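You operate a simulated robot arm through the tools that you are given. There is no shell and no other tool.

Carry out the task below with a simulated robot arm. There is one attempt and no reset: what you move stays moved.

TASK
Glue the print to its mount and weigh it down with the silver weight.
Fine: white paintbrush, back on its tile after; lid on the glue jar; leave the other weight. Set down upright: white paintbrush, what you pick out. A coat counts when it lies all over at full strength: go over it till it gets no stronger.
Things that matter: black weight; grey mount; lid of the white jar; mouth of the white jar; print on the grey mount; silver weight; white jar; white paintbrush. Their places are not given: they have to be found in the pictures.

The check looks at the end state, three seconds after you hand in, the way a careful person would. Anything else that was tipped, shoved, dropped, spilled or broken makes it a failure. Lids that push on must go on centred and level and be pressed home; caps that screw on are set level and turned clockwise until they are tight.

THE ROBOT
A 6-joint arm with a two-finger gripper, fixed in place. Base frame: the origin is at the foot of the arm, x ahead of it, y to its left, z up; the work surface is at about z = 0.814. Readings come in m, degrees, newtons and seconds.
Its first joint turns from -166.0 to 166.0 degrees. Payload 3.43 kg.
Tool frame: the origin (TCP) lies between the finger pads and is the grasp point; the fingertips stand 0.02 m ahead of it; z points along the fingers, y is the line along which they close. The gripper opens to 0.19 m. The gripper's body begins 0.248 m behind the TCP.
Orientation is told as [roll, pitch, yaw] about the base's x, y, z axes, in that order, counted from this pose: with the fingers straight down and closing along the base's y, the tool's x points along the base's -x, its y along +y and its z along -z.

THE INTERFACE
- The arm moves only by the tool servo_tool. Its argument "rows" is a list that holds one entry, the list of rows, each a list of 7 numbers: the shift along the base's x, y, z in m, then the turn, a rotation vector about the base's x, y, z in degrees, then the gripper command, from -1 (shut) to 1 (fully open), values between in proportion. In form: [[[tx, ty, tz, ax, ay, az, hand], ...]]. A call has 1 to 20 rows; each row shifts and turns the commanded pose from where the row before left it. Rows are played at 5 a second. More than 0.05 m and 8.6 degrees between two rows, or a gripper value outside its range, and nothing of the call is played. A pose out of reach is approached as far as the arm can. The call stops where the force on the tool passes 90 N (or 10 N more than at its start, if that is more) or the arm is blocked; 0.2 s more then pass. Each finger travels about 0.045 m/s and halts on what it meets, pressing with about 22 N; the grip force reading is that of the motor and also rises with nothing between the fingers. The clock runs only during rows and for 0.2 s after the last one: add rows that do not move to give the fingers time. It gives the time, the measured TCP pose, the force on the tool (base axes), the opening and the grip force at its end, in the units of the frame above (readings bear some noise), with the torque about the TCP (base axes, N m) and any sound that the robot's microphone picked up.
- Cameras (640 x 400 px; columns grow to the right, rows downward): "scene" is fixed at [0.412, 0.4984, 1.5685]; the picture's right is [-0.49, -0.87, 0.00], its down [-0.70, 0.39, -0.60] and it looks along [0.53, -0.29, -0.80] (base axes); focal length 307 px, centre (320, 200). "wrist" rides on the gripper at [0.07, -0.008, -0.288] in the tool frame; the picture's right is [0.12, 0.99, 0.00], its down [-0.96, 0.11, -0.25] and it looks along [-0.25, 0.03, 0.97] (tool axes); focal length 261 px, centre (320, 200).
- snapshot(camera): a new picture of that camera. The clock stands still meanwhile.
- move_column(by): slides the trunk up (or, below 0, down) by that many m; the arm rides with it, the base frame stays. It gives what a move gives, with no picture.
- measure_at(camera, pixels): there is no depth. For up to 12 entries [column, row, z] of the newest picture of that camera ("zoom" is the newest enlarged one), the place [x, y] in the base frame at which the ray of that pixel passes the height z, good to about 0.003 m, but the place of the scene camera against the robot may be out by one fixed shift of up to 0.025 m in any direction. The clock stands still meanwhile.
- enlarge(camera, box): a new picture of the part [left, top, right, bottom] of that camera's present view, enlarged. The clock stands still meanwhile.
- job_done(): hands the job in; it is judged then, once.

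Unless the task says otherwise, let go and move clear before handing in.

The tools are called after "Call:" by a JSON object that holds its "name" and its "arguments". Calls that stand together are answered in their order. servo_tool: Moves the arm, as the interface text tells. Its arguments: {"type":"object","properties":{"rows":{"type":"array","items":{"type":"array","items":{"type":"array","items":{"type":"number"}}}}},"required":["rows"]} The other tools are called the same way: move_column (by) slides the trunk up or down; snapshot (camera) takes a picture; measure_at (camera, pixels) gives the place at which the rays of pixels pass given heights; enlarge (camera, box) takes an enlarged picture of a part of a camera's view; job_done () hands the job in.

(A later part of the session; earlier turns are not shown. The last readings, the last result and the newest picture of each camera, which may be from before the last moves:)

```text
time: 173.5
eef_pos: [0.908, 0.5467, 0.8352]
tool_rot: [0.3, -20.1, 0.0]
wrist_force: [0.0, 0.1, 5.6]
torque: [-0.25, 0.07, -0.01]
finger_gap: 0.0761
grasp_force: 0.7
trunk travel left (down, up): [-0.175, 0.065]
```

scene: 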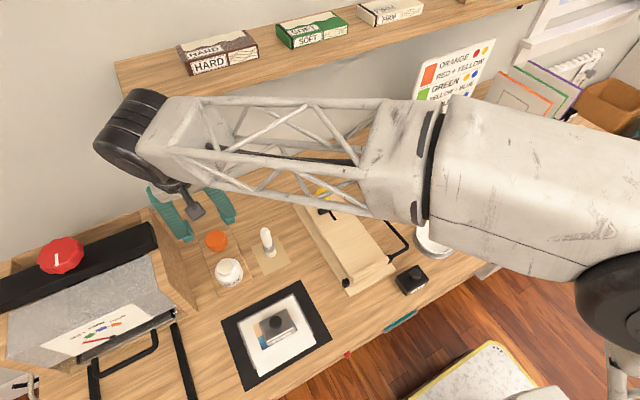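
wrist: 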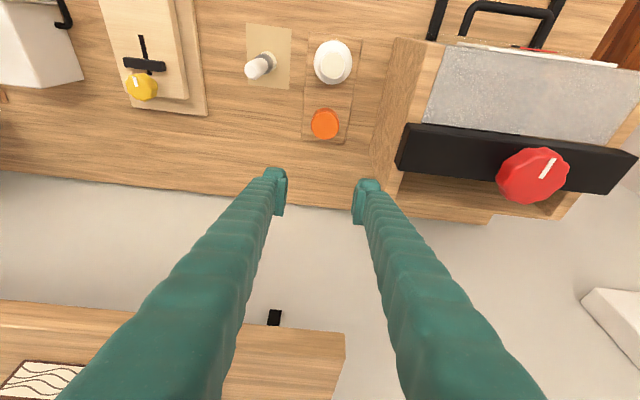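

Fingertips just touched the board (5.6 N). Raising 1.5 mm and closing slowly on the lid.

Call:
{"name": "servo_tool", "arguments": {"rows": [[[0, 0, 0.0018, 0, 0, 0, -0.2], [0, 0, 0, 0, 0, 0, -0.3], [0, 0, 0, 0, 0, 0, -0.38], [0, 0, 0, 0, 0, 0, -0.42], [0, 0, 0, 0, 0, 0, -0.46], [0, 0, 0, 0, 0, 0, -0.5], [0, 0, 0, 0, 0, 0, -0.5]]]}}

Call:
{"name": "enlarge", "arguments": {"camera": "wrist", "box": [250, 110, 410, 230]}}

Call:
{"name": "enlarge", "arguments": {"camera": "scene", "box": [180, 210, 260, 270]}}

```text
time: 175.1
eef_pos: [0.9076, 0.5469, 0.8351]
tool_rot: [0.2, -20.2, 0.0]
wrist_force: [-0.2, -0.4, 0.2]
torque: [-0.01, -0.03, -0.03]
finger_gap: 0.0532
grasp_force: 22.1
trunk travel left (down, up): [-0.175, 0.065]
```

```text
3.33 times, centred on (330, 170) of wrist
```

zoom: 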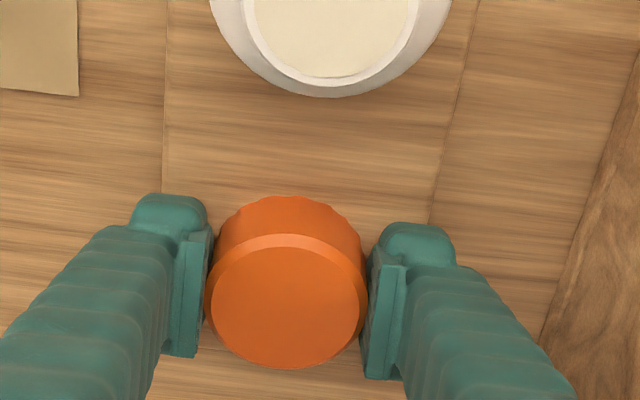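

```text
6.67 times, centred on (220, 240) of scene
```

zoom: 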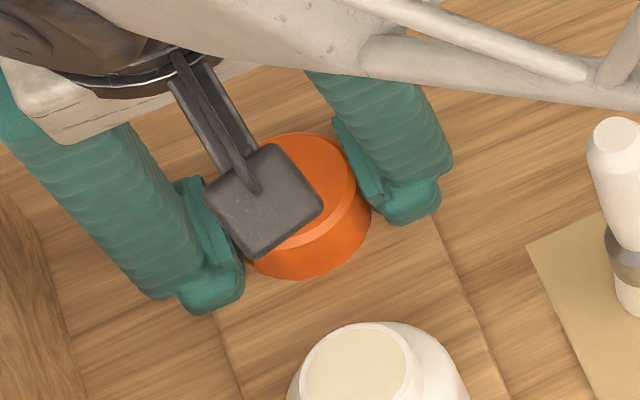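

Lid gripped (gap 0.0532). Lifting a little to check that it stays level.

Call:
{"name": "servo_tool", "arguments": {"rows": [[[0, 0, 0, 0, 0, 0, -1], [0, 0, 0.01, 0, 0, 0, -1], [0, 0, 0.02, 0, 0, 0, -1], [0, 0, 0.03, 0, 0, 0, -1], [0, 0, 0.03, 0, 0, 0, -1], [0, 0, 0, 0, 0, 0, -1], [0, 0, 0, 0, 0, 0, -1]]]}}

Call:
{"name": "enlarge", "arguments": {"camera": "scene", "box": [170, 190, 270, 290]}}

Call:
{"name": "enlarge", "arguments": {"camera": "wrist", "box": [250, 110, 410, 230]}}

```text
time: 176.7
eef_pos: [0.908, 0.5479, 0.9268]
tool_rot: [0.1, -19.9, 0.0]
wrist_force: [-0.3, -0.1, -0.2]
torque: [-0.01, -0.02, 0.05]
finger_gap: 0.0534
grasp_force: 22.1
trunk travel left (down, up): [-0.175, 0.065]
```

```text
4.00 times, centred on (220, 240) of scene
```

zoom: 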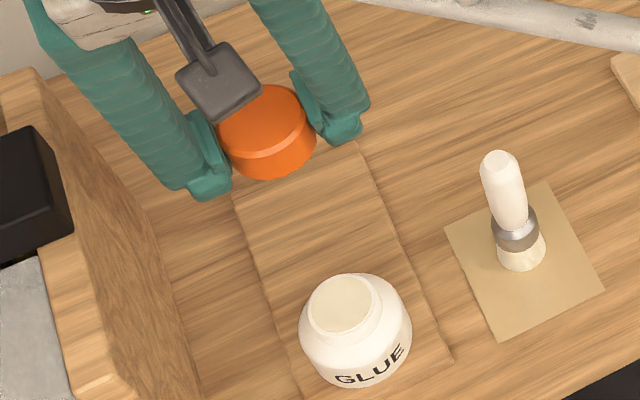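

```text
3.33 times, centred on (330, 170) of wrist
```

zoom: 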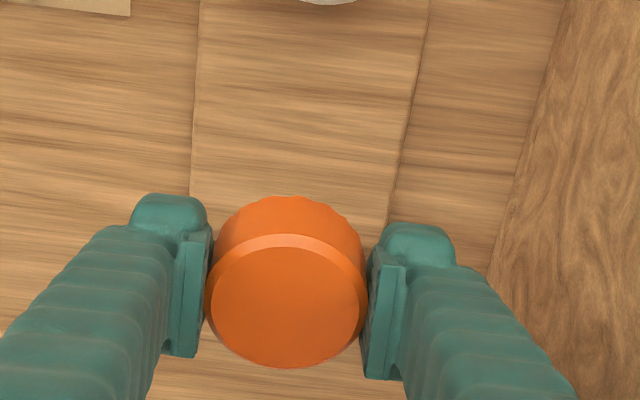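

Lid is held level. Moving it above the jar at this height (lid bottom ≈0.91, rim ≈0.88).

Call:
{"name": "servo_tool", "arguments": {"rows": [[[-0.02, 0, 0.005, 0, 0, 0, -1], [-0.02, 0, 0, 0, 0, 0, -1], [-0.02, 0, 0, 0, 0, 0, -1], [-0.02, 0, 0, 0, 0, 0, -1], [-0.02, -0.001, 0, 0, 0, 0, -1], [-0.011, 0, 0, 0, 0, 0, -1], [0, 0, 0, 0, 0, 0, -1], [0, 0, 0, 0, 0, 0, -1]]]}}

Call:
{"name": "enlarge", "arguments": {"camera": "scene", "box": [190, 220, 270, 290]}}

Call:
{"name": "enlarge", "arguments": {"camera": "wrist", "box": [270, 110, 390, 210]}}

```text
time: 178.5
eef_pos: [0.797, 0.5479, 0.9314]
tool_rot: [0.2, -20.1, -0.1]
wrist_force: [0.5, 0.7, -0.4]
torque: [0.02, 0.01, 0.03]
finger_gap: 0.0535
grasp_force: 21.8
trunk travel left (down, up): [-0.175, 0.065]
```

```text
5.71 times, centred on (230, 255) of scene
```

zoom: 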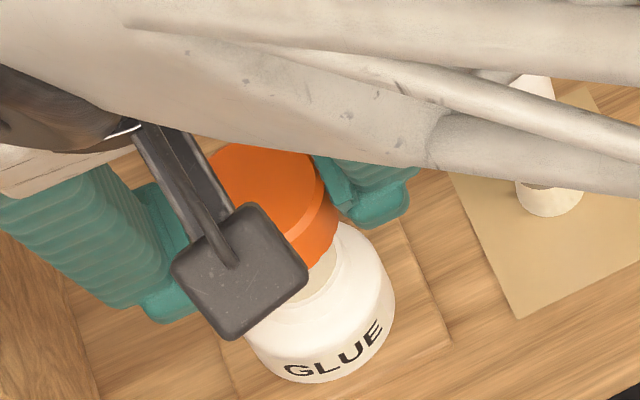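

```text
4.00 times, centred on (330, 160) of wrist
```

zoom: 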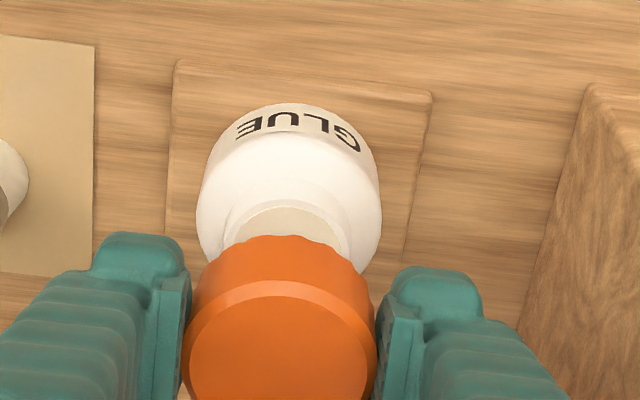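

I'll lower to just above the rim for a finer alignment check.

Call:
{"name": "servo_tool", "arguments": {"rows": [[[0, 0, -0.01, 0, 0, 0, -1], [0, 0, -0.01, 0, 0, 0, -1], [0, 0, 0, 0, 0, 0, -1], [0, 0, 0, 0, 0, 0, -1]]]}}

Call:
{"name": "enlarge", "arguments": {"camera": "scene", "box": [200, 235, 260, 285]}}

Call:
{"name": "enlarge", "arguments": {"camera": "wrist", "box": [280, 120, 370, 190]}}

```text
time: 179.5
eef_pos: [0.7967, 0.5466, 0.9119]
tool_rot: [0.2, -20.1, 0.0]
wrist_force: [-0.2, 0.2, -0.1]
torque: [-0.01, -0.01, 0.0]
finger_gap: 0.0531
grasp_force: 21.6
trunk travel left (down, up): [-0.175, 0.065]
```

```text
8.00 times, centred on (230, 260) of scene
```

zoom: 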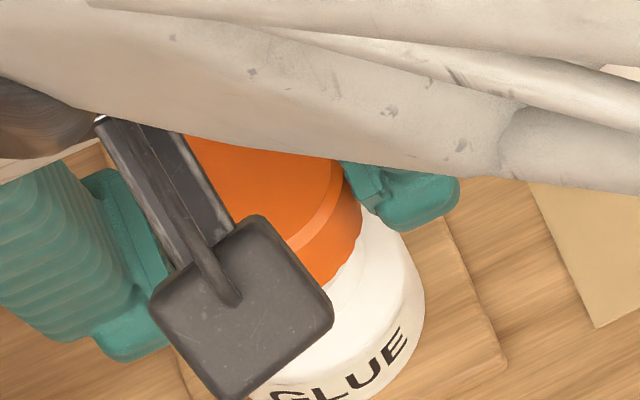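

```text
5.71 times, centred on (325, 155) of wrist
```

zoom: 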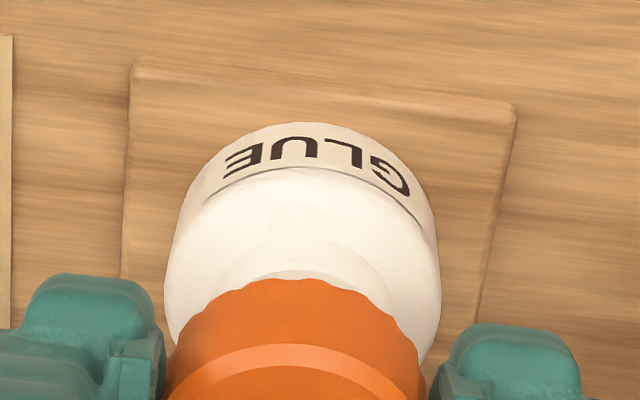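

Wrist view shows lid centre ~1 mm low in y versus the neck; x agrees within ~1 mm. Shifting +1 mm y and lowering slowly.

Call:
{"name": "servo_tool", "arguments": {"rows": [[[0, 0.001, -0.004, 0, 0, 0, -1], [0, 0, -0.004, 0, 0, 0, -1], [0, 0, 0, 0, 0, 0, -1]]]}}

Call:
{"name": "enlarge", "arguments": {"camera": "wrist", "box": [280, 120, 370, 190]}}

Call:
{"name": "servo_tool", "arguments": {"rows": [[[0, 0, -0.002, 0, 0, 0, -1], [0, 0, 0, 0, 0, 0, -1]]]}}

Call:
{"name": "servo_tool", "arguments": {"rows": [[[0, 0, -0.002, 0, 0, 0, -1], [0, 0, 0, 0, 0, 0, -1]]]}}

```text
time: 180.3
eef_pos: [0.7975, 0.5487, 0.9034]
tool_rot: [0.1, -20.0, 0.0]
wrist_force: [0.0, 0.3, -0.6]
torque: [0.02, 0.03, 0.0]
finger_gap: 0.0532
grasp_force: 22.3
trunk travel left (down, up): [-0.175, 0.065]
```

```text
5.71 times, centred on (325, 155) of wrist
```

zoom: 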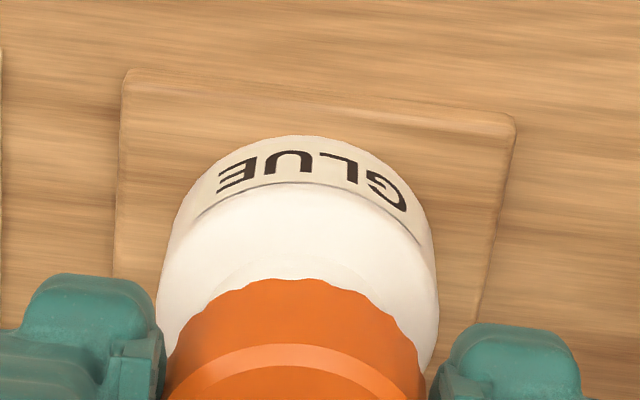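

```text
time: 180.9
eef_pos: [0.7963, 0.5468, 0.9005]
tool_rot: [0.2, -20.1, 0.0]
wrist_force: [-0.1, 0.4, 0.4]
torque: [-0.02, -0.03, -0.04]
finger_gap: 0.0532
grasp_force: 21.9
trunk travel left (down, up): [-0.175, 0.065]
```

```text
time: 181.5
eef_pos: [0.7953, 0.5471, 0.8975]
tool_rot: [0.3, -20.1, 0.0]
wrist_force: [0.4, -0.8, -0.3]
torque: [0.0, -0.03, 0.03]
finger_gap: 0.053
grasp_force: 21.6
trunk travel left (down, up): [-0.175, 0.065]
```

Well centred (jar 155–439, lid ~178–421). Continuing down.

Call:
{"name": "servo_tool", "arguments": {"rows": [[[0, 0, -0.002, 0, 0, 0, -1], [0, 0, 0, 0, 0, 0, -1]]]}}

Call:
{"name": "servo_tool", "arguments": {"rows": [[[0, 0, -0.002, 0, 0, 0, -1], [0, 0, 0, 0, 0, 0, -1]]]}}

Call:
{"name": "servo_tool", "arguments": {"rows": [[[0, 0, -0.002, 0, 0, 0, -1], [0, 0, 0, 0, 0, 0, -1]]]}}

Call:
{"name": "enlarge", "arguments": {"camera": "wrist", "box": [280, 120, 370, 190]}}

```text
time: 182.1
eef_pos: [0.7966, 0.5471, 0.8962]
tool_rot: [0.2, -20.1, 0.0]
wrist_force: [-0.6, 0.7, -1.3]
torque: [0.0, 0.02, 0.01]
finger_gap: 0.0532
grasp_force: 21.9
trunk travel left (down, up): [-0.175, 0.065]
```

```text
time: 182.7
eef_pos: [0.7952, 0.5488, 0.8947]
tool_rot: [0.1, -20.1, -0.1]
wrist_force: [0.4, -0.6, -0.7]
torque: [0.0, 0.03, 0.01]
finger_gap: 0.0532
grasp_force: 21.7
trunk travel left (down, up): [-0.175, 0.065]
```

```text
time: 183.3
eef_pos: [0.7963, 0.548, 0.8934]
tool_rot: [0.2, -20.1, 0.0]
wrist_force: [0.3, 0.3, -0.5]
torque: [0.01, 0.01, 0.03]
finger_gap: 0.0531
grasp_force: 21.8
trunk travel left (down, up): [-0.175, 0.065]
```

```text
5.71 times, centred on (325, 155) of wrist
```

zoom: 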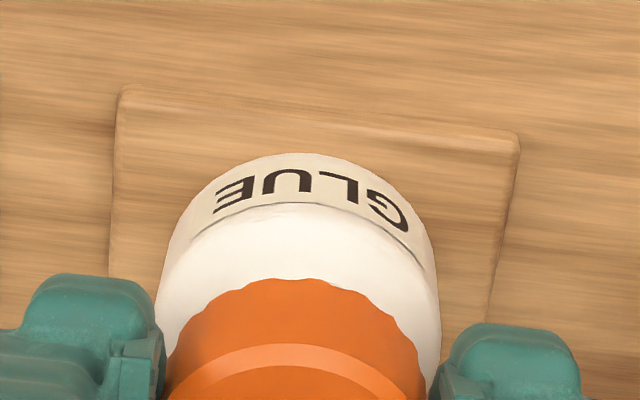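

No resistance: the lid is passing over the neck. Continuing.

Call:
{"name": "servo_tool", "arguments": {"rows": [[[0, 0, -0.002, 0, 0, 0, -1], [0, 0, 0, 0, 0, 0, -1]]]}}

Call:
{"name": "servo_tool", "arguments": {"rows": [[[0, 0, -0.002, 0, 0, 0, -1], [0, 0, 0, 0, 0, 0, -1]]]}}

Call:
{"name": "servo_tool", "arguments": {"rows": [[[0, 0, -0.002, 0, 0, 0, -1], [0, 0, 0, 0, 0, 0, -1]]]}}

Call:
{"name": "enlarge", "arguments": {"camera": "wrist", "box": [280, 120, 370, 190]}}

```text
time: 183.9
eef_pos: [0.796, 0.5466, 0.8907]
tool_rot: [0.1, -20.1, 0.0]
wrist_force: [-0.1, 0.0, -0.2]
torque: [0.0, 0.02, 0.0]
finger_gap: 0.0528
grasp_force: 21.4
trunk travel left (down, up): [-0.175, 0.065]
```

```text
time: 184.5
eef_pos: [0.7964, 0.5468, 0.8889]
tool_rot: [0.2, -20.2, 0.0]
wrist_force: [-0.2, -0.5, -0.4]
torque: [0.02, 0.01, 0.01]
finger_gap: 0.053
grasp_force: 22.1
trunk travel left (down, up): [-0.175, 0.065]
```

```text
time: 185.1
eef_pos: [0.796, 0.5468, 0.8866]
tool_rot: [0.1, -19.9, 0.0]
wrist_force: [0.0, 0.1, 0.2]
torque: [0.01, 0.01, 0.01]
finger_gap: 0.0533
grasp_force: 22.1
trunk travel left (down, up): [-0.175, 0.065]
```

```text
5.71 times, centred on (325, 155) of wrist
```

zoom: 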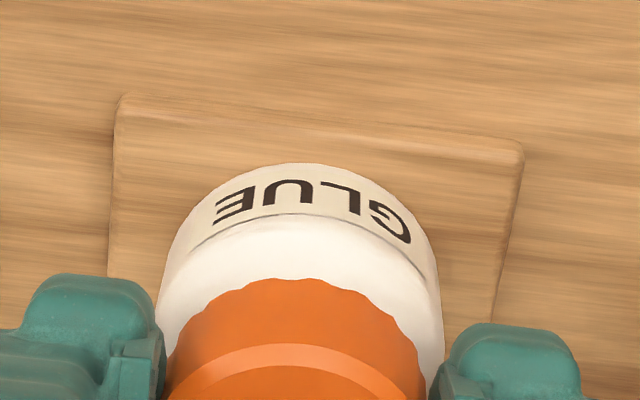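

Call:
{"name": "servo_tool", "arguments": {"rows": [[[0, 0, -0.002, 0, 0, 0, -1], [0, 0, 0, 0, 0, 0, -1]]]}}

Call:
{"name": "servo_tool", "arguments": {"rows": [[[0, 0, -0.002, 0, 0, 0, -1], [0, 0, 0, 0, 0, 0, -1]]]}}

Call:
{"name": "servo_tool", "arguments": {"rows": [[[0, 0, -0.002, 0, 0, 0, -1], [0, 0, 0, 0, 0, 0, -1]]]}}

Call:
{"name": "enlarge", "arguments": {"camera": "wrist", "box": [280, 120, 370, 190]}}

```text
time: 185.7
eef_pos: [0.7969, 0.5471, 0.8839]
tool_rot: [0.2, -20.2, 0.0]
wrist_force: [0.0, 0.4, 0.0]
torque: [0.0, 0.02, 0.02]
finger_gap: 0.0531
grasp_force: 21.5
trunk travel left (down, up): [-0.175, 0.065]
```

```text
time: 186.3
eef_pos: [0.796, 0.5469, 0.883]
tool_rot: [0.2, -20.1, 0.0]
wrist_force: [1.3, -0.7, 3.9]
torque: [-0.09, -0.04, 0.01]
finger_gap: 0.0528
grasp_force: 21.8
trunk travel left (down, up): [-0.175, 0.065]
```

```text
time: 186.9
eef_pos: [0.7967, 0.547, 0.882]
tool_rot: [0.1, -20.2, 0.0]
wrist_force: [2.3, 1.4, 19.3]
torque: [-0.04, -0.08, -0.01]
finger_gap: 0.0534
grasp_force: 21.4
trunk travel left (down, up): [-0.175, 0.065]
```

```text
5.71 times, centred on (325, 155) of wrist
```

zoom: 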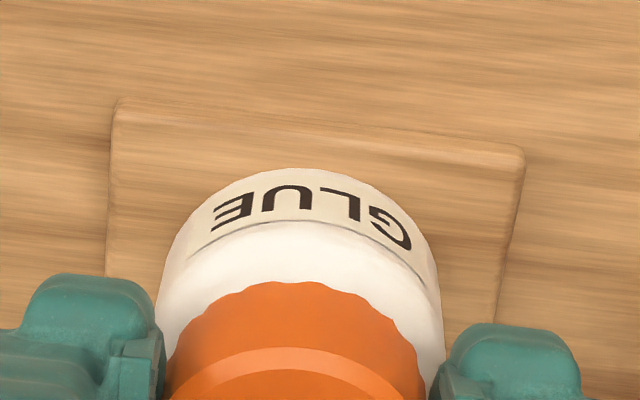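

Contact at ~19 N with the lid sitting squarely on the neck. I'll ease off, release it, and rise to inspect before pressing it home.

Call:
{"name": "servo_tool", "arguments": {"rows": [[[0, 0, 0.0008, 0, 0, 0, -1], [0, 0, 0, 0, 0, 0, -0.42], [0, 0, 0, 0, 0, 0, -0.35], [0, 0, 0, 0, 0, 0, -0.25], [0, 0, 0, 0, 0, 0, -0.2], [0, 0, 0, 0, 0, 0, -0.2], [0, 0, 0.01, 0, 0, 0, -0.2], [0, 0, 0.03, 0, 0, 0, -0.2], [0, 0, 0.04, 0, 0, 0, -0.2], [0, 0, 0.04, 0, 0, 0, -0.2], [0, 0, 0, 0, 0, 0, -0.2]]]}}

Call:
{"name": "enlarge", "arguments": {"camera": "wrist", "box": [270, 90, 390, 190]}}

Call:
{"name": "enlarge", "arguments": {"camera": "scene", "box": [190, 230, 270, 290]}}

```text
time: 189.3
eef_pos: [0.7979, 0.5492, 1.0023]
tool_rot: [0.2, -20.1, 0.0]
wrist_force: [-0.2, -0.3, -0.5]
torque: [-0.01, -0.01, -0.01]
finger_gap: 0.0759
grasp_force: 0.2
trunk travel left (down, up): [-0.175, 0.065]
```

```text
4.00 times, centred on (330, 140) of wrist
```

zoom: 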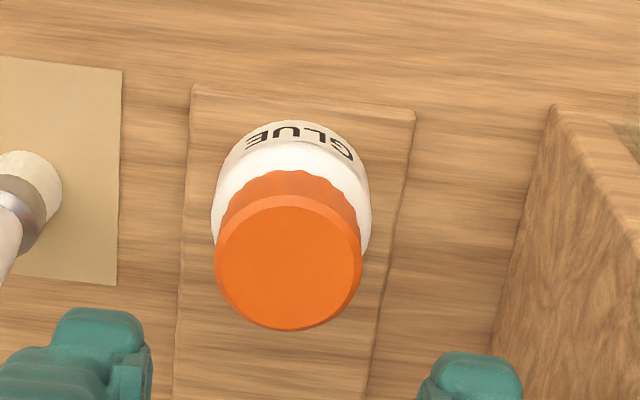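

```text
6.67 times, centred on (230, 260) of scene
```

zoom: 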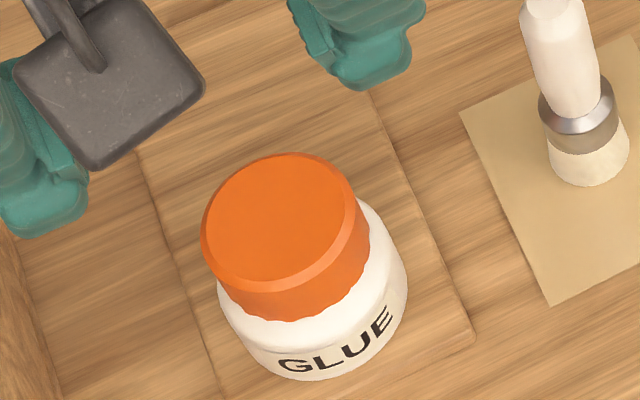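

The lid sits level and centred. Levelling the tool, closing the fingers, and positioning above the lid's centre to press it.

Call:
{"name": "servo_tool", "arguments": {"rows": [[[0, 0, 0, 0, 7, 0, -0.6], [0, 0, 0, 0, 7, 0, -1], [0, 0, 0, 0, 6.1, 0, -1], [0, -0.001, 0, -0.2, 0, 0, -1], [0, 0, 0, 0, 0, 0, -1], [0, 0, 0, 0, 0, 0, -1], [0, 0, 0, 0, 0, 0, -1], [0, 0, 0, 0, 0, 0, -1]]]}}

Call:
{"name": "enlarge", "arguments": {"camera": "wrist", "box": [270, 110, 390, 210]}}

Call:
{"name": "measure_at", "arguments": {"camera": "zoom", "pixels": [[320, 200, 0.8875]]}}

```text
time: 191.1
eef_pos: [0.7973, 0.5457, 1.0017]
tool_rot: [-0.2, 0.0, 0.1]
wrist_force: [-0.3, 0.4, -0.1]
torque: [0.01, -0.03, 0.03]
finger_gap: 0.0
grasp_force: 22.2
trunk travel left (down, up): [-0.175, 0.065]
```

```text
4.00 times, centred on (330, 160) of wrist
```

zoom: 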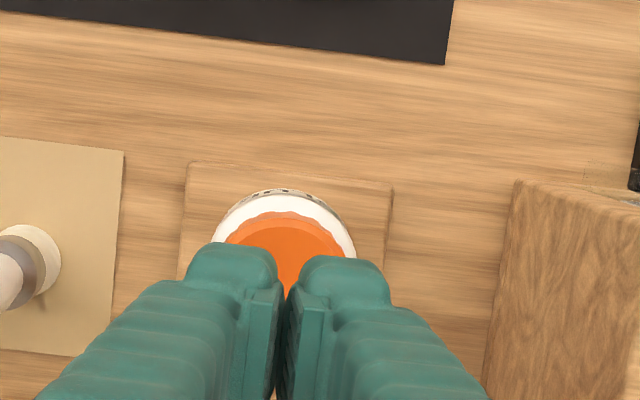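

```text
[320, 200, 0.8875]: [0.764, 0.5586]
```

Aligned (lid centre ≈(0.799,0.546)). Descending to press.

Call:
{"name": "servo_tool", "arguments": {"rows": [[[0.0015, 0, -0.03, 0, 0, 0, -1], [0, 0, -0.03, 0, 0, 0, -1], [0, 0, -0.02, 0, 0, 0, -1], [0, 0, -0.006, 0, 0, 0, -1], [0, 0, 0, 0, 0, 0, -1]]]}}

Call:
{"name": "servo_tool", "arguments": {"rows": [[[0, 0, -0.003, 0, 0, 0, -1], [0, 0, -0.003, 0, 0, 0, -1], [0, 0, 0, 0, 0, 0, -1]]]}}

Call:
{"name": "servo_tool", "arguments": {"rows": [[[0, 0, -0.002, 0, 0, 0, -1], [0, 0, -0.002, 0, 0, 0, -1], [0, 0, 0, 0, 0, 0, -1]]]}}

```text
time: 192.3
eef_pos: [0.7992, 0.5464, 0.9156]
tool_rot: [0.1, 0.0, -0.1]
wrist_force: [-0.1, 0.2, 0.8]
torque: [0.02, 0.01, 0.0]
finger_gap: 0.0
grasp_force: 22.5
trunk travel left (down, up): [-0.175, 0.065]
```

```text
time: 193.1
eef_pos: [0.7988, 0.545, 0.9106]
tool_rot: [-0.1, 0.0, 0.1]
wrist_force: [0.1, 0.0, -0.6]
torque: [-0.01, 0.0, -0.03]
finger_gap: 0.0002
grasp_force: 22.4
trunk travel left (down, up): [-0.175, 0.065]
```

```text
time: 193.9
eef_pos: [0.798, 0.5459, 0.9078]
tool_rot: [0.0, -0.1, 0.0]
wrist_force: [1.9, -0.1, 25.7]
torque: [-0.01, -0.01, -0.02]
finger_gap: 0.0059
grasp_force: 21.8
trunk travel left (down, up): [-0.175, 0.065]
```

Contact with the lid top (25.7 N). Pressing further in 1 mm steps.

Call:
{"name": "servo_tool", "arguments": {"rows": [[[0, 0, -0.001, 0, 0, 0, -1], [0, 0, 0, 0, 0, 0, -1]]]}}

Call:
{"name": "servo_tool", "arguments": {"rows": [[[0, 0, -0.001, 0, 0, 0, -1], [0, 0, 0, 0, 0, 0, -1]]]}}

Call:
{"name": "enlarge", "arguments": {"camera": "scene", "box": [190, 230, 270, 290]}}

```text
time: 194.5
eef_pos: [0.7988, 0.545, 0.9081]
tool_rot: [0.0, -0.3, -0.2]
wrist_force: [6.2, 1.9, 47.9]
torque: [0.02, -0.09, -0.02]
finger_gap: 0.006
grasp_force: 22.2
trunk travel left (down, up): [-0.175, 0.065]
```

```text
time: 195.1
eef_pos: [0.7969, 0.5465, 0.9087]
tool_rot: [0.1, -0.3, -0.2]
wrist_force: [12.7, 5.3, 68.5]
torque: [0.07, -0.15, -0.09]
finger_gap: 0.0059
grasp_force: 22.4
trunk travel left (down, up): [-0.175, 0.065]
```

```text
6.67 times, centred on (230, 260) of scene
```

zoom: 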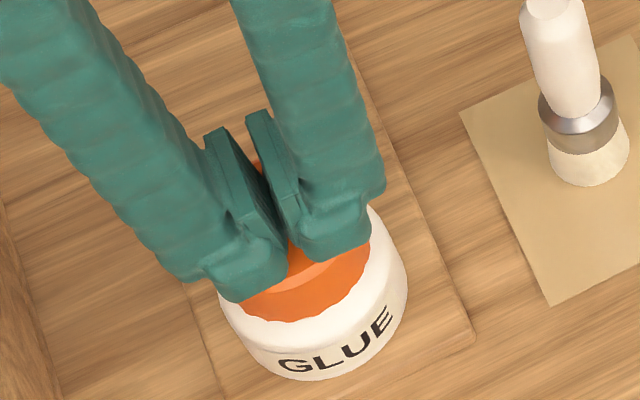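

68 N with no motion or click: it's either seated or a screw cap. I'll regrip the lid vertically and try turning it clockwise to find out.

Call:
{"name": "servo_tool", "arguments": {"rows": [[[0, 0, 0.01, 0, 0, 0, -1], [0, 0, 0.02, 0, 0, 0, -0.6], [0, 0, 0.02, 0, 0, 0, -0.2], [0, 0, 0, 0, 0, 0, -0.2], [0, 0, 0, 0, 0, 0, -0.2], [0, 0, 0, 0, 0, 0, -0.2], [0, 0, 0, 0, 0, 0, -0.2], [0, 0, 0, 0, 0, 0, -0.2]]]}}

Call:
{"name": "enlarge", "arguments": {"camera": "wrist", "box": [260, 110, 380, 210]}}

Call:
{"name": "enlarge", "arguments": {"camera": "scene", "box": [200, 240, 260, 285]}}

```text
time: 196.9
eef_pos: [0.7975, 0.5473, 0.9543]
tool_rot: [-0.1, 0.0, 0.0]
wrist_force: [0.3, 0.1, -0.4]
torque: [0.01, 0.05, -0.01]
finger_gap: 0.0759
grasp_force: 0.0
trunk travel left (down, up): [-0.175, 0.065]
```

```text
4.00 times, centred on (320, 160) of wrist
```

zoom: 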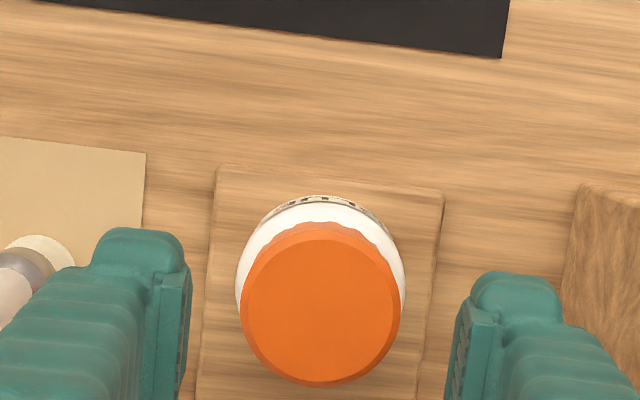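

```text
8.89 times, centred on (230, 262) of scene
```

zoom: 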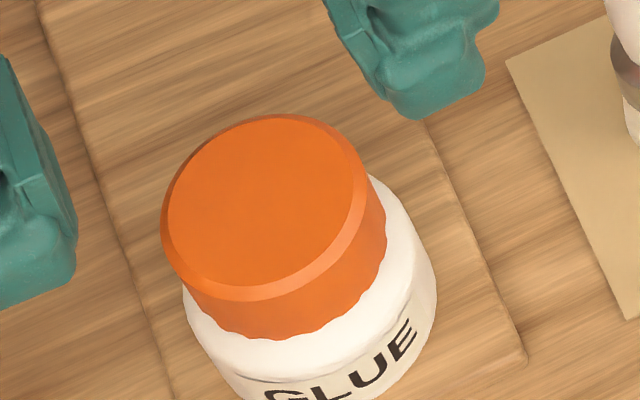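

Descending to grip the lid's side, then a clockwise test turn.

Call:
{"name": "servo_tool", "arguments": {"rows": [[[0.0005, -0.0005, -0.03, 0, 0, 0, -0.2], [0, 0, -0.025, 0, 0, 0, -0.2], [0, 0, -0.012, 0, 0, 0, -0.2], [0, 0, 0, 0, 0, 0, -0.2], [0, 0, 0, 0, 0, 0, -0.35], [0, 0, 0, 0, 0, 0, -0.42], [0, 0, 0, 0, 0, 0, -0.5], [0, 0, 0, 0, 0, 0, -1], [0, 0, 0, 0, 0, 0, -1]]]}}

Call:
{"name": "servo_tool", "arguments": {"rows": [[[0, 0, 0, 0, 0, -4, -1], [0, 0, 0, 0, 0, -4, -1], [0, 0, 0, 0, 0, 0, -1]]]}}

```text
time: 198.9
eef_pos: [0.7981, 0.5474, 0.8866]
tool_rot: [0.0, 0.0, 0.0]
wrist_force: [3.0, 5.6, 0.2]
torque: [0.06, 0.01, 0.0]
finger_gap: 0.0532
grasp_force: 21.2
trunk travel left (down, up): [-0.175, 0.065]
```

```text
time: 199.7
eef_pos: [0.7974, 0.5478, 0.8866]
tool_rot: [0.0, 0.1, -8.0]
wrist_force: [-0.7, 10.1, -2.6]
torque: [0.12, 0.01, 0.01]
finger_gap: 0.0529
grasp_force: 22.3
trunk travel left (down, up): [-0.175, 0.065]
```

Torque is near zero, with fz drifting slightly negative (lid pulling down?). Continuing clockwise.

Call:
{"name": "servo_tool", "arguments": {"rows": [[[0, -0.0005, 0, 0, 0, -8, -1], [0, 0, 0, 0, 0, -8, -1], [0, 0, 0, 0, 0, 0, -1]]]}}

Call:
{"name": "servo_tool", "arguments": {"rows": [[[0, 0, 0, 0, 0, -8, -1], [0, 0, 0, 0, 0, -8, -1], [0, 0, 0, 0, 0, 0, -1]]]}}

Call:
{"name": "enlarge", "arguments": {"camera": "scene", "box": [200, 240, 260, 285]}}

Call:
{"name": "enlarge", "arguments": {"camera": "wrist", "box": [260, 110, 380, 210]}}

```text
time: 200.5
eef_pos: [0.7987, 0.5439, 0.8862]
tool_rot: [-0.1, 0.0, -24.1]
wrist_force: [-0.7, 2.7, -0.1]
torque: [0.05, 0.0, -0.01]
finger_gap: 0.0531
grasp_force: 22.0
trunk travel left (down, up): [-0.175, 0.065]
```

```text
time: 201.3
eef_pos: [0.7983, 0.5459, 0.888]
tool_rot: [0.0, 0.1, -40.1]
wrist_force: [1.1, 4.0, -1.0]
torque: [0.09, -0.04, 0.02]
finger_gap: 0.0533
grasp_force: 21.6
trunk travel left (down, up): [-0.175, 0.065]
```

```text
8.89 times, centred on (230, 262) of scene
```

zoom: 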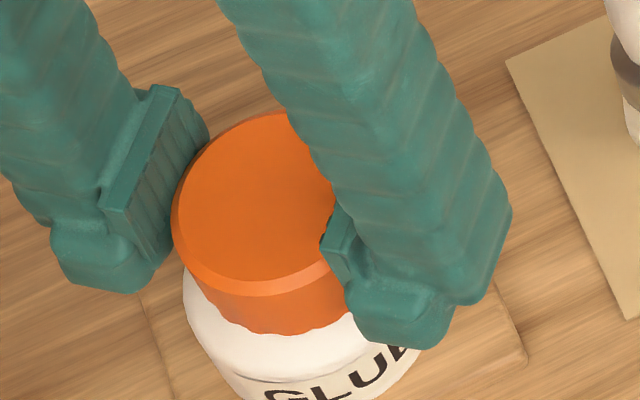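

```text
4.00 times, centred on (320, 160) of wrist
```

zoom: 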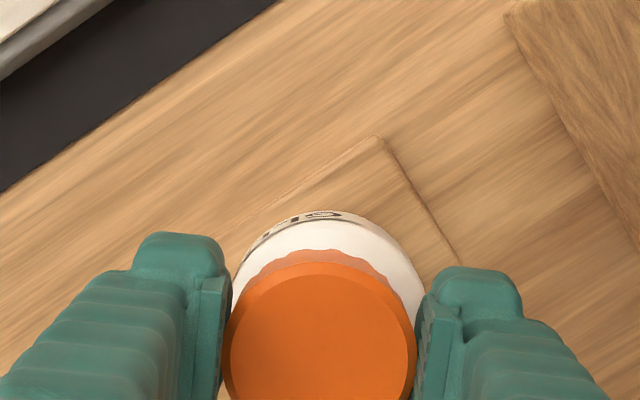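

Turning freely with no torque. I'll continue clockwise while pushing down slightly to see if any thread engages.

Call:
{"name": "servo_tool", "arguments": {"rows": [[[0, 0, -0.001, 0, 0, 0, -1], [0, 0, 0, 0, 0, -8, -1], [0, 0, 0, 0, 0, -8, -1], [0, 0, 0, 0, 0, -8, -1], [0, 0, 0, 0, 0, -8, -1], [0, 0, 0, 0, 0, 0, -1]]]}}

Call:
{"name": "servo_tool", "arguments": {"rows": [[[0, 0, -0.001, 0, 0, 0, -1], [0, 0, 0, 0, 0, -8, -1], [0, 0, 0, 0, 0, -8, -1], [0, 0, 0, 0, 0, 0, -1]]]}}

Call:
{"name": "enlarge", "arguments": {"camera": "wrist", "box": [260, 110, 380, 210]}}

Call:
{"name": "enlarge", "arguments": {"camera": "scene", "box": [200, 240, 260, 285]}}

```text
time: 202.7
eef_pos: [0.7972, 0.546, 0.8843]
tool_rot: [0.0, 0.1, -72.1]
wrist_force: [2.4, 16.3, 1.3]
torque: [0.4, -0.08, 0.09]
finger_gap: 0.0529
grasp_force: 22.0
trunk travel left (down, up): [-0.175, 0.065]
```

```text
time: 203.7
eef_pos: [0.798, 0.5448, 0.8843]
tool_rot: [-0.1, 0.1, -88.0]
wrist_force: [2.1, 12.2, 0.0]
torque: [0.27, -0.04, 0.13]
finger_gap: 0.0532
grasp_force: 22.0
trunk travel left (down, up): [-0.175, 0.065]
```

```text
4.00 times, centred on (320, 160) of wrist
```

zoom: 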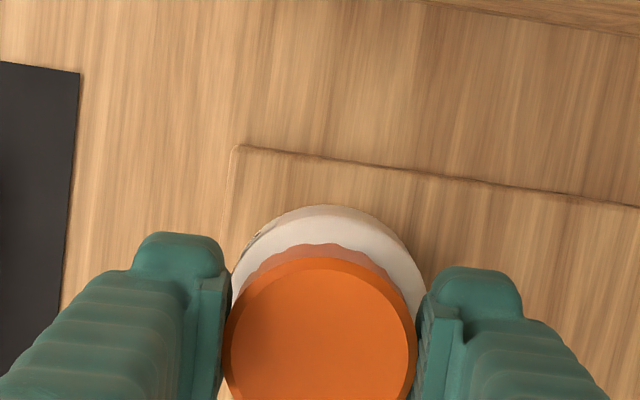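

```text
8.89 times, centred on (230, 262) of scene
```

zoom: 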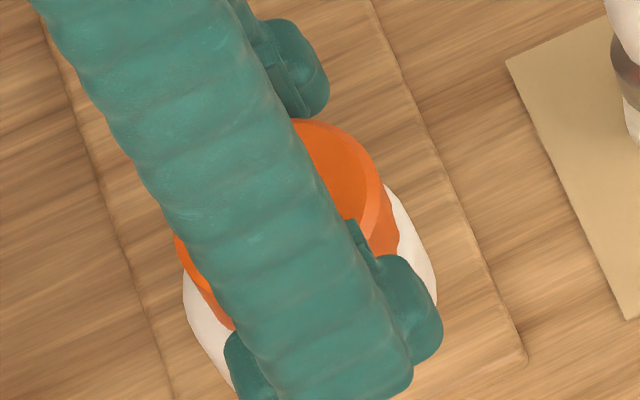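

Lateral force suggests the tool is ~1 mm low in y; and 2 mm of descent met no resistance while turning, so it may be threading down. Re-centring and continuing clockwise.

Call:
{"name": "servo_tool", "arguments": {"rows": [[[0, 0.001, 0, 0, 0, 0, -1], [0, 0, 0, 0, 0, 0, -1]]]}}

Call:
{"name": "servo_tool", "arguments": {"rows": [[[0, 0, -0.0005, 0, 0, -8, -1], [0, 0, -0.0005, 0, 0, -8, -1], [0, 0, 0, 0, 0, 0, -1]]]}}

Call:
{"name": "servo_tool", "arguments": {"rows": [[[0, 0, -0.0005, 0, 0, -8, -1], [0, 0, -0.0005, 0, 0, -8, -1], [0, 0, 0, 0, 0, 0, -1]]]}}

```text
time: 204.3
eef_pos: [0.7977, 0.5468, 0.8849]
tool_rot: [-0.1, 0.1, -88.1]
wrist_force: [2.7, 3.5, 0.2]
torque: [0.07, -0.09, -0.01]
finger_gap: 0.0533
grasp_force: 21.7
trunk travel left (down, up): [-0.175, 0.065]
```

```text
time: 205.1
eef_pos: [0.7982, 0.5467, 0.884]
tool_rot: [-0.1, -0.1, -104.1]
wrist_force: [-0.5, 0.0, -0.7]
torque: [0.03, 0.0, 0.01]
finger_gap: 0.0529
grasp_force: 22.2
trunk travel left (down, up): [-0.175, 0.065]
```

```text
time: 205.9
eef_pos: [0.7989, 0.5463, 0.8836]
tool_rot: [-0.1, 0.0, -120.1]
wrist_force: [0.5, 0.4, -0.3]
torque: [-0.04, 0.0, -0.03]
finger_gap: 0.0531
grasp_force: 22.7
trunk travel left (down, up): [-0.175, 0.065]
```

Still descending freely with the turn: it does behave like a thread. Continuing.

Call:
{"name": "servo_tool", "arguments": {"rows": [[[0, 0, -0.0004, 0, 0, -8, -1], [0, 0, -0.0004, 0, 0, -8, -1], [0, 0, 0, 0, 0, 0, -1]]]}}

Call:
{"name": "servo_tool", "arguments": {"rows": [[[0, 0, -0.0004, 0, 0, -8, -1], [0, 0, -0.0004, 0, 0, -8, -1], [0, 0, 0, 0, 0, 0, -1]]]}}

Call:
{"name": "snapshot", "arguments": {"camera": "scene"}}

Call:
{"name": "enlarge", "arguments": {"camera": "scene", "box": [200, 240, 260, 285]}}

```text
time: 206.7
eef_pos: [0.7985, 0.5462, 0.8817]
tool_rot: [0.0, 0.1, -136.1]
wrist_force: [1.7, -1.1, 8.1]
torque: [-0.15, 0.03, 0.0]
finger_gap: 0.0531
grasp_force: 22.1
trunk travel left (down, up): [-0.175, 0.065]
```

```text
time: 207.5
eef_pos: [0.7975, 0.5461, 0.8837]
tool_rot: [-0.1, 0.1, -136.0]
wrist_force: [2.7, -1.5, 11.4]
torque: [-0.12, 0.07, 0.04]
finger_gap: 0.0528
grasp_force: 22.2
out of reach, approached as far as the arm can: row 1, 2
trunk travel left (down, up): [-0.175, 0.065]
```

```text
taken
```

scene: 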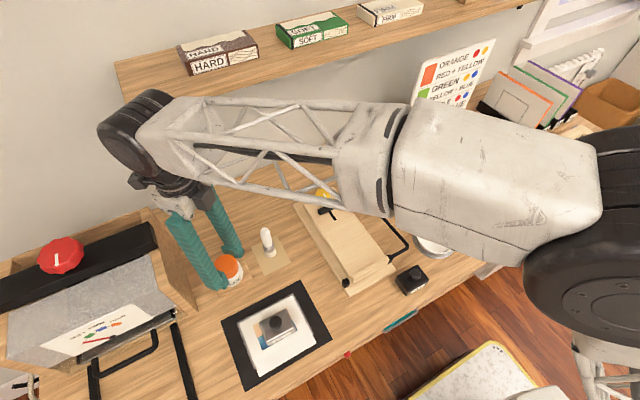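

```text
8.89 times, centred on (230, 262) of scene
```

zoom: 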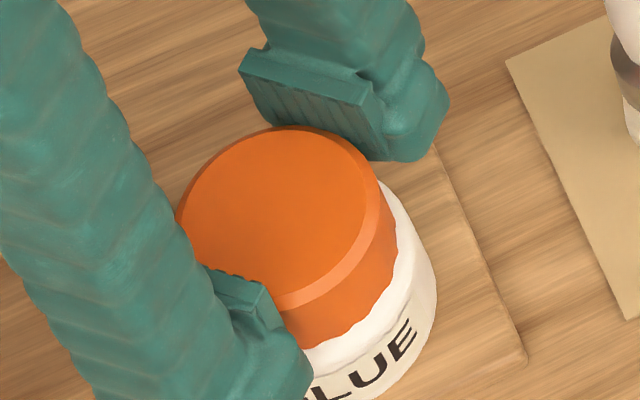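

The wrist joint limit is reached at −136°, and the lid has visibly dropped: it is a screw cap. Releasing, rotating back, and regripping for more turn.

Call:
{"name": "servo_tool", "arguments": {"rows": [[[0, 0, 0, 0, 0, 0, -0.4], [0, 0, 0, 0, 0, 0, -0.3], [0, 0, 0, 0, 0, 0, -0.2], [0, 0, 0, 0, 0, 0, -0.2], [0, 0, 0.02, 0, 0, 0, -0.2], [0, 0, 0.04, 0, 0, 0, -0.2], [0, 0, 0, 0, 0, 0, -0.2]]]}}

Call:
{"name": "servo_tool", "arguments": {"rows": [[[0, 0, 0, 0, 0, 8, -0.2], [0, 0, 0, 0, 0, 8, -0.2], [0, 0, 0, 0, 0, 8, -0.2], [0, 0, 0, 0, 0, 8, -0.2], [0, 0, 0, 0, 0, 8, -0.2], [0, 0, 0, 0, 0, 8, -0.2], [0, 0, 0, 0, 0, 8, -0.2], [0, 0, 0, 0, 0, 8, -0.2], [0, 0, 0, 0, 0, 8, -0.2], [0, 0, 0, 0, 0, 8, -0.2], [0, 0, 0, 0, 0, 8, -0.2], [0, 0, 0, 0, 0, 8, -0.2], [0, 0, 0, 0, 0, 8, -0.2], [0, 0, 0, 0, 0, 8, -0.2], [0, 0, 0, 0, 0, 8, -0.2], [0, 0, 0, 0, 0, 8, -0.2], [0, 0, 0, 0, 0, 8, -0.2], [0, 0, 0, 0, 0, 0, -0.2]]]}}

Call:
{"name": "enlarge", "arguments": {"camera": "wrist", "box": [260, 110, 380, 210]}}

Call:
{"name": "enlarge", "arguments": {"camera": "scene", "box": [200, 240, 260, 285]}}

```text
time: 209.1
eef_pos: [0.7989, 0.5473, 0.9413]
tool_rot: [-0.1, 0.0, -136.0]
wrist_force: [-0.2, -0.3, 0.7]
torque: [0.0, 0.0, 0.01]
finger_gap: 0.0759
grasp_force: 0.1
trunk travel left (down, up): [-0.175, 0.065]
```

```text
time: 212.9
eef_pos: [0.7997, 0.5462, 0.9416]
tool_rot: [-0.1, 0.0, 0.1]
wrist_force: [-0.3, 0.6, -0.1]
torque: [-0.01, 0.01, -0.02]
finger_gap: 0.0758
grasp_force: 0.1
trunk travel left (down, up): [-0.175, 0.065]
```

```text
4.00 times, centred on (320, 160) of wrist
```

zoom: 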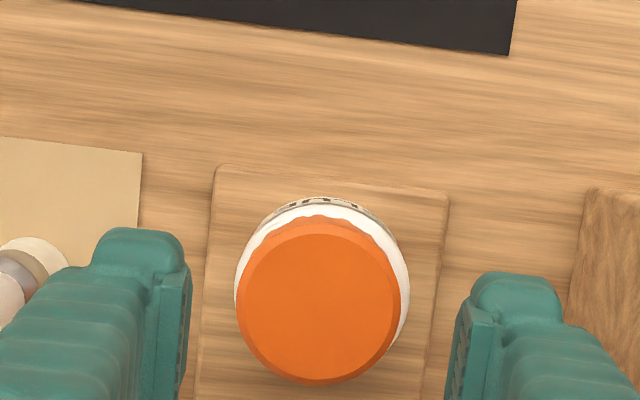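

```text
8.89 times, centred on (230, 262) of scene
```

zoom: 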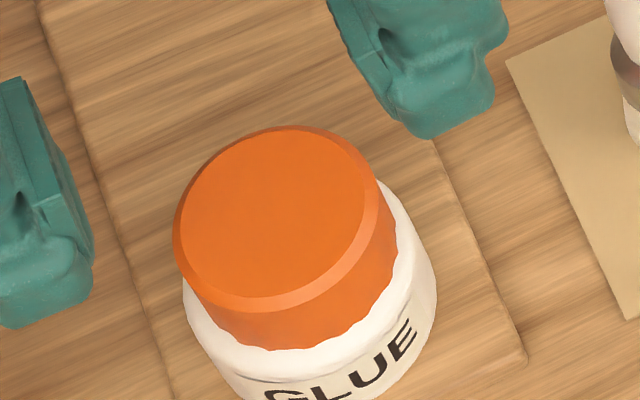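

The lid is lower and level. Regripping at z≈0.885 for a second clockwise turn.

Call:
{"name": "servo_tool", "arguments": {"rows": [[[-0.001, 0.0005, -0.03, 0, 0, 0, -0.2], [0, 0, -0.02, 0, 0, 0, -0.2], [0, 0, -0.0065, 0, 0, 0, -0.2], [0, 0, 0, 0, 0, 0, -0.2], [0, 0, 0, 0, 0, 0, -0.35], [0, 0, 0, 0, 0, 0, -0.42], [0, 0, 0, 0, 0, 0, -0.5], [0, 0, 0, 0, 0, 0, -1], [0, 0, 0, 0, 0, 0, -1]]]}}

Call:
{"name": "servo_tool", "arguments": {"rows": [[[0, 0, 0, 0, 0, -8, -1], [0, 0, 0, 0, 0, -8, -1], [0, 0, 0, 0, 0, 0, -1]]]}}

Call:
{"name": "servo_tool", "arguments": {"rows": [[[0, 0, 0, 0, 0, -8, -1], [0, 0, 0, 0, 0, -8, -1], [0, 0, 0, 0, 0, -8, -1], [0, 0, 0, 0, 0, 0, -1]]]}}

```text
time: 214.9
eef_pos: [0.7979, 0.5479, 0.8857]
tool_rot: [0.0, 0.1, 0.0]
wrist_force: [-0.1, -0.3, -0.3]
torque: [-0.02, 0.01, 0.0]
finger_gap: 0.0538
grasp_force: 21.7
trunk travel left (down, up): [-0.175, 0.065]
```

```text
time: 215.7
eef_pos: [0.7979, 0.5471, 0.8858]
tool_rot: [0.0, 0.0, -16.0]
wrist_force: [2.0, 0.8, 0.9]
torque: [-0.03, -0.04, 0.03]
finger_gap: 0.0537
grasp_force: 21.7
trunk travel left (down, up): [-0.175, 0.065]
```

```text
time: 216.7
eef_pos: [0.7978, 0.547, 0.885]
tool_rot: [0.0, 0.0, -40.1]
wrist_force: [-0.5, -0.2, 6.4]
torque: [0.01, 0.02, 0.01]
finger_gap: 0.0539
grasp_force: 21.8
trunk travel left (down, up): [-0.175, 0.065]
```

Call:
{"name": "servo_tool", "arguments": {"rows": [[[0, 0, 0, 0, 0, -8, -1], [0, 0, 0, 0, 0, -8, -1], [0, 0, 0, 0, 0, 0, -1]]]}}

Call:
{"name": "servo_tool", "arguments": {"rows": [[[0, 0, 0, 0, 0, -8, -1], [0, 0, 0, 0, 0, -8, -1], [0, 0, 0, 0, 0, 0, -1]]]}}

Call:
{"name": "servo_tool", "arguments": {"rows": [[[0, 0, 0, 0, 0, -8, -1], [0, 0, 0, 0, 0, -8, -1], [0, 0, 0, 0, 0, 0, -1]]]}}

```text
time: 217.5
eef_pos: [0.7973, 0.5462, 0.8859]
tool_rot: [-0.1, -0.1, -56.1]
wrist_force: [-1.0, 0.5, 4.5]
torque: [0.02, 0.04, -0.04]
finger_gap: 0.0534
grasp_force: 21.9
trunk travel left (down, up): [-0.175, 0.065]
```

```text
time: 218.3
eef_pos: [0.7989, 0.5466, 0.886]
tool_rot: [-0.1, 0.1, -72.0]
wrist_force: [2.0, -0.5, 4.1]
torque: [-0.01, -0.04, -0.03]
finger_gap: 0.0535
grasp_force: 22.5
trunk travel left (down, up): [-0.175, 0.065]
```

```text
time: 219.1
eef_pos: [0.7973, 0.5468, 0.8844]
tool_rot: [-0.1, -0.1, -88.1]
wrist_force: [-0.2, 0.4, 2.0]
torque: [0.02, 0.04, -0.02]
finger_gap: 0.0533
grasp_force: 22.1
trunk travel left (down, up): [-0.175, 0.065]
```

Call:
{"name": "servo_tool", "arguments": {"rows": [[[0, 0, 0, 0, 0, -8, -1], [0, 0, 0, 0, 0, -8, -1], [0, 0, 0, 0, 0, -8, -1], [0, 0, 0, 0, 0, -8, -1], [0, 0, 0, 0, 0, 0, -1]]]}}

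Call:
{"name": "servo_tool", "arguments": {"rows": [[[0, 0, 0, 0, 0, -8, -1], [0, 0, 0, 0, 0, 0, -1], [0, 0, 0, 0, 0, 0, -1]]]}}

Call:
{"name": "enlarge", "arguments": {"camera": "scene", "box": [200, 240, 260, 285]}}

```text
time: 220.3
eef_pos: [0.7977, 0.5457, 0.8859]
tool_rot: [0.0, 0.0, -120.1]
wrist_force: [1.5, -0.2, 3.3]
torque: [-0.01, -0.04, 0.0]
finger_gap: 0.0534
grasp_force: 22.3
trunk travel left (down, up): [-0.175, 0.065]
```

```text
time: 221.1
eef_pos: [0.7977, 0.5482, 0.8858]
tool_rot: [-0.1, 0.0, -128.0]
wrist_force: [0.5, -0.2, -0.6]
torque: [-0.01, -0.05, 0.0]
finger_gap: 0.0535
grasp_force: 22.3
trunk travel left (down, up): [-0.175, 0.065]
```

```text
8.89 times, centred on (230, 262) of scene
```

zoom: 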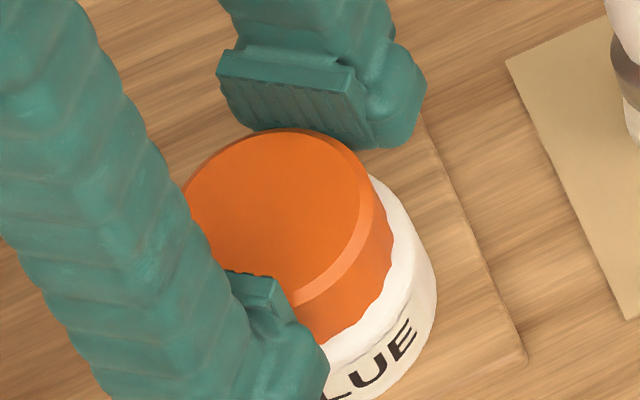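

No further drop and no torque, so it doesn't thread; the first turn likely just re-centred it. I'll release, go up, and press it from above again to see whether it goes home.

Call:
{"name": "servo_tool", "arguments": {"rows": [[[0, 0, 0, 0, 0, 0, -0.4], [0, 0, 0, 0, 0, 0, -0.3], [0, 0, 0, 0, 0, 0, -0.2], [0, 0, 0, 0, 0, 0, -0.2], [0, 0, 0.02, 0, 0, 0, -0.2], [0, 0, 0.04, 0, 0, 0, -0.2], [0, 0, 0, 0, 0, 8, -0.2], [0, 0, 0, 0, 0, 8, -0.2], [0, 0, 0, 0, 0, 8, -0.2], [0, 0, 0, 0, 0, 8, -0.2], [0, 0, 0, 0, 0, 8, -0.2], [0, 0, 0, 0, 0, 8, -0.2], [0, 0, 0, 0, 0, 8, -0.2], [0, 0, 0, 0, 0, 8, -0.2], [0, 0, 0, 0, 0, 8, -0.2], [0, 0, 0, 0, 0, 8, -0.2], [0, 0, 0, 0, 0, 8, -0.2], [0, 0, 0, 0, 0, 8, -0.2]]]}}

Call:
{"name": "servo_tool", "arguments": {"rows": [[[0, 0, 0, 0, 0, 8, -0.2], [0, 0, 0, 0, 0, 8, -0.2], [0, 0, 0, 0, 0, 8, -0.2], [0, 0, 0, 0, 0, 8, -0.2], [0, 0, 0.01, 0, 0, 0, -0.2], [0, 0, 0, 0, 0, 0, -0.2]]]}}

Call:
{"name": "enlarge", "arguments": {"camera": "wrist", "box": [270, 130, 370, 205]}}

Call:
{"name": "enlarge", "arguments": {"camera": "scene", "box": [205, 245, 255, 285]}}

```text
time: 224.9
eef_pos: [0.7971, 0.547, 0.9446]
tool_rot: [-0.1, 0.0, -31.9]
wrist_force: [0.7, 0.6, -0.1]
torque: [0.02, 0.0, 0.01]
finger_gap: 0.0761
grasp_force: 0.1
trunk travel left (down, up): [-0.175, 0.065]
```

```text
time: 226.3
eef_pos: [0.7966, 0.5469, 0.9538]
tool_rot: [-0.2, 0.0, 0.0]
wrist_force: [0.3, 0.4, 0.7]
torque: [-0.03, -0.03, 0.0]
finger_gap: 0.076
grasp_force: 0.0
trunk travel left (down, up): [-0.175, 0.065]
```

```text
5.33 times, centred on (320, 168) of wrist
```

zoom: 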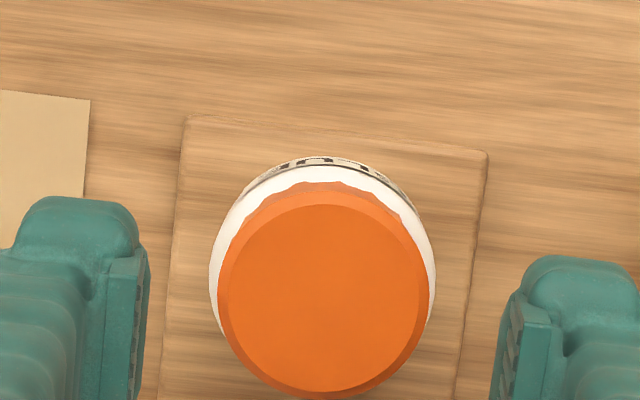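

```text
10.00 times, centred on (230, 265) of scene
```

zoom: 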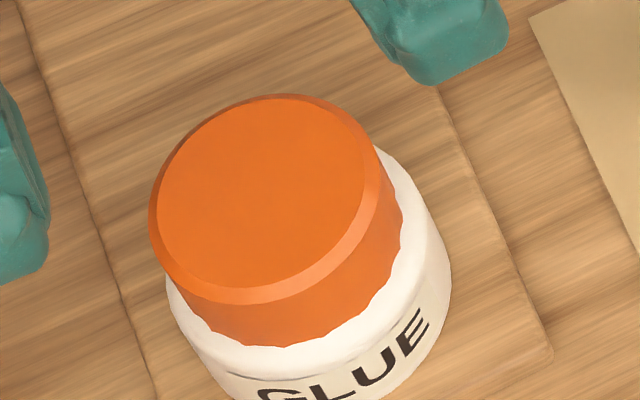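

Compared in full-frame pixels, the lid has dropped straight down (~1.5 px ≈ 5–6 mm since first seating), so it is threading down. Doing another clockwise turn, gripping slightly lower.

Call:
{"name": "servo_tool", "arguments": {"rows": [[[0.001, 0, -0.03, 0, 0, 0, -0.2], [0, 0, -0.03, 0, 0, 0, -0.2], [0, 0, -0.01, 0, 0, 0, -0.2], [0, 0, 0, 0, 0, 0, -0.2], [0, 0, 0, 0, 0, 0, -0.35], [0, 0, 0, 0, 0, 0, -0.42], [0, 0, 0, 0, 0, 0, -0.5], [0, 0, 0, 0, 0, 0, -1], [0, 0, 0, 0, 0, 0, -1]]]}}

Call:
{"name": "servo_tool", "arguments": {"rows": [[[0, 0, 0, 0, 0, -8, -1], [0, 0, 0, 0, 0, -8, -1], [0, 0, 0, 0, 0, -8, -1], [0, 0, 0, 0, 0, -8, -1], [0, 0, 0, 0, 0, -8, -1], [0, 0, 0, 0, 0, 0, -1]]]}}

Call:
{"name": "servo_tool", "arguments": {"rows": [[[0, 0, -0.0005, 0, 0, -8, -1], [0, 0, 0, 0, 0, -8, -1], [0, 0, 0, 0, 0, -8, -1], [0, 0, 0, 0, 0, -8, -1], [0, 0, 0, 0, 0, -8, -1], [0, 0, 0, 0, 0, 0, -1]]]}}

Call:
{"name": "servo_tool", "arguments": {"rows": [[[0, 0, 0, 0, 0, -8, -1], [0, 0, 0, 0, 0, -8, -1], [0, 0, 0, 0, 0, -8, -1], [0, 0, 0, 0, 0, -8, -1], [0, 0, 0, 0, 0, -8, -1], [0, 0, 0, 0, 0, -8, -1], [0, 0, 0, 0, 0, 0, -1]]]}}

```text
time: 228.3
eef_pos: [0.7978, 0.5478, 0.8852]
tool_rot: [-0.1, 0.0, 0.0]
wrist_force: [0.2, -0.9, 0.9]
torque: [-0.01, 0.0, 0.05]
finger_gap: 0.0542
grasp_force: 21.7
trunk travel left (down, up): [-0.175, 0.065]
```

```text
time: 229.7
eef_pos: [0.7987, 0.5467, 0.8835]
tool_rot: [-0.1, 0.0, -40.2]
wrist_force: [-0.5, -0.3, -0.8]
torque: [0.01, 0.01, -0.01]
finger_gap: 0.054
grasp_force: 22.2
trunk travel left (down, up): [-0.175, 0.065]
```

```text
time: 231.1
eef_pos: [0.7976, 0.5474, 0.8842]
tool_rot: [0.0, 0.0, -80.1]
wrist_force: [0.2, 0.4, 5.6]
torque: [0.0, 0.02, 0.0]
finger_gap: 0.0534
grasp_force: 22.3
trunk travel left (down, up): [-0.175, 0.065]
```

```text
time: 232.7
eef_pos: [0.7986, 0.5457, 0.8843]
tool_rot: [0.0, -0.1, -128.1]
wrist_force: [0.1, -0.7, 6.3]
torque: [0.03, -0.03, -0.06]
finger_gap: 0.0537
grasp_force: 21.6
trunk travel left (down, up): [-0.175, 0.065]
```

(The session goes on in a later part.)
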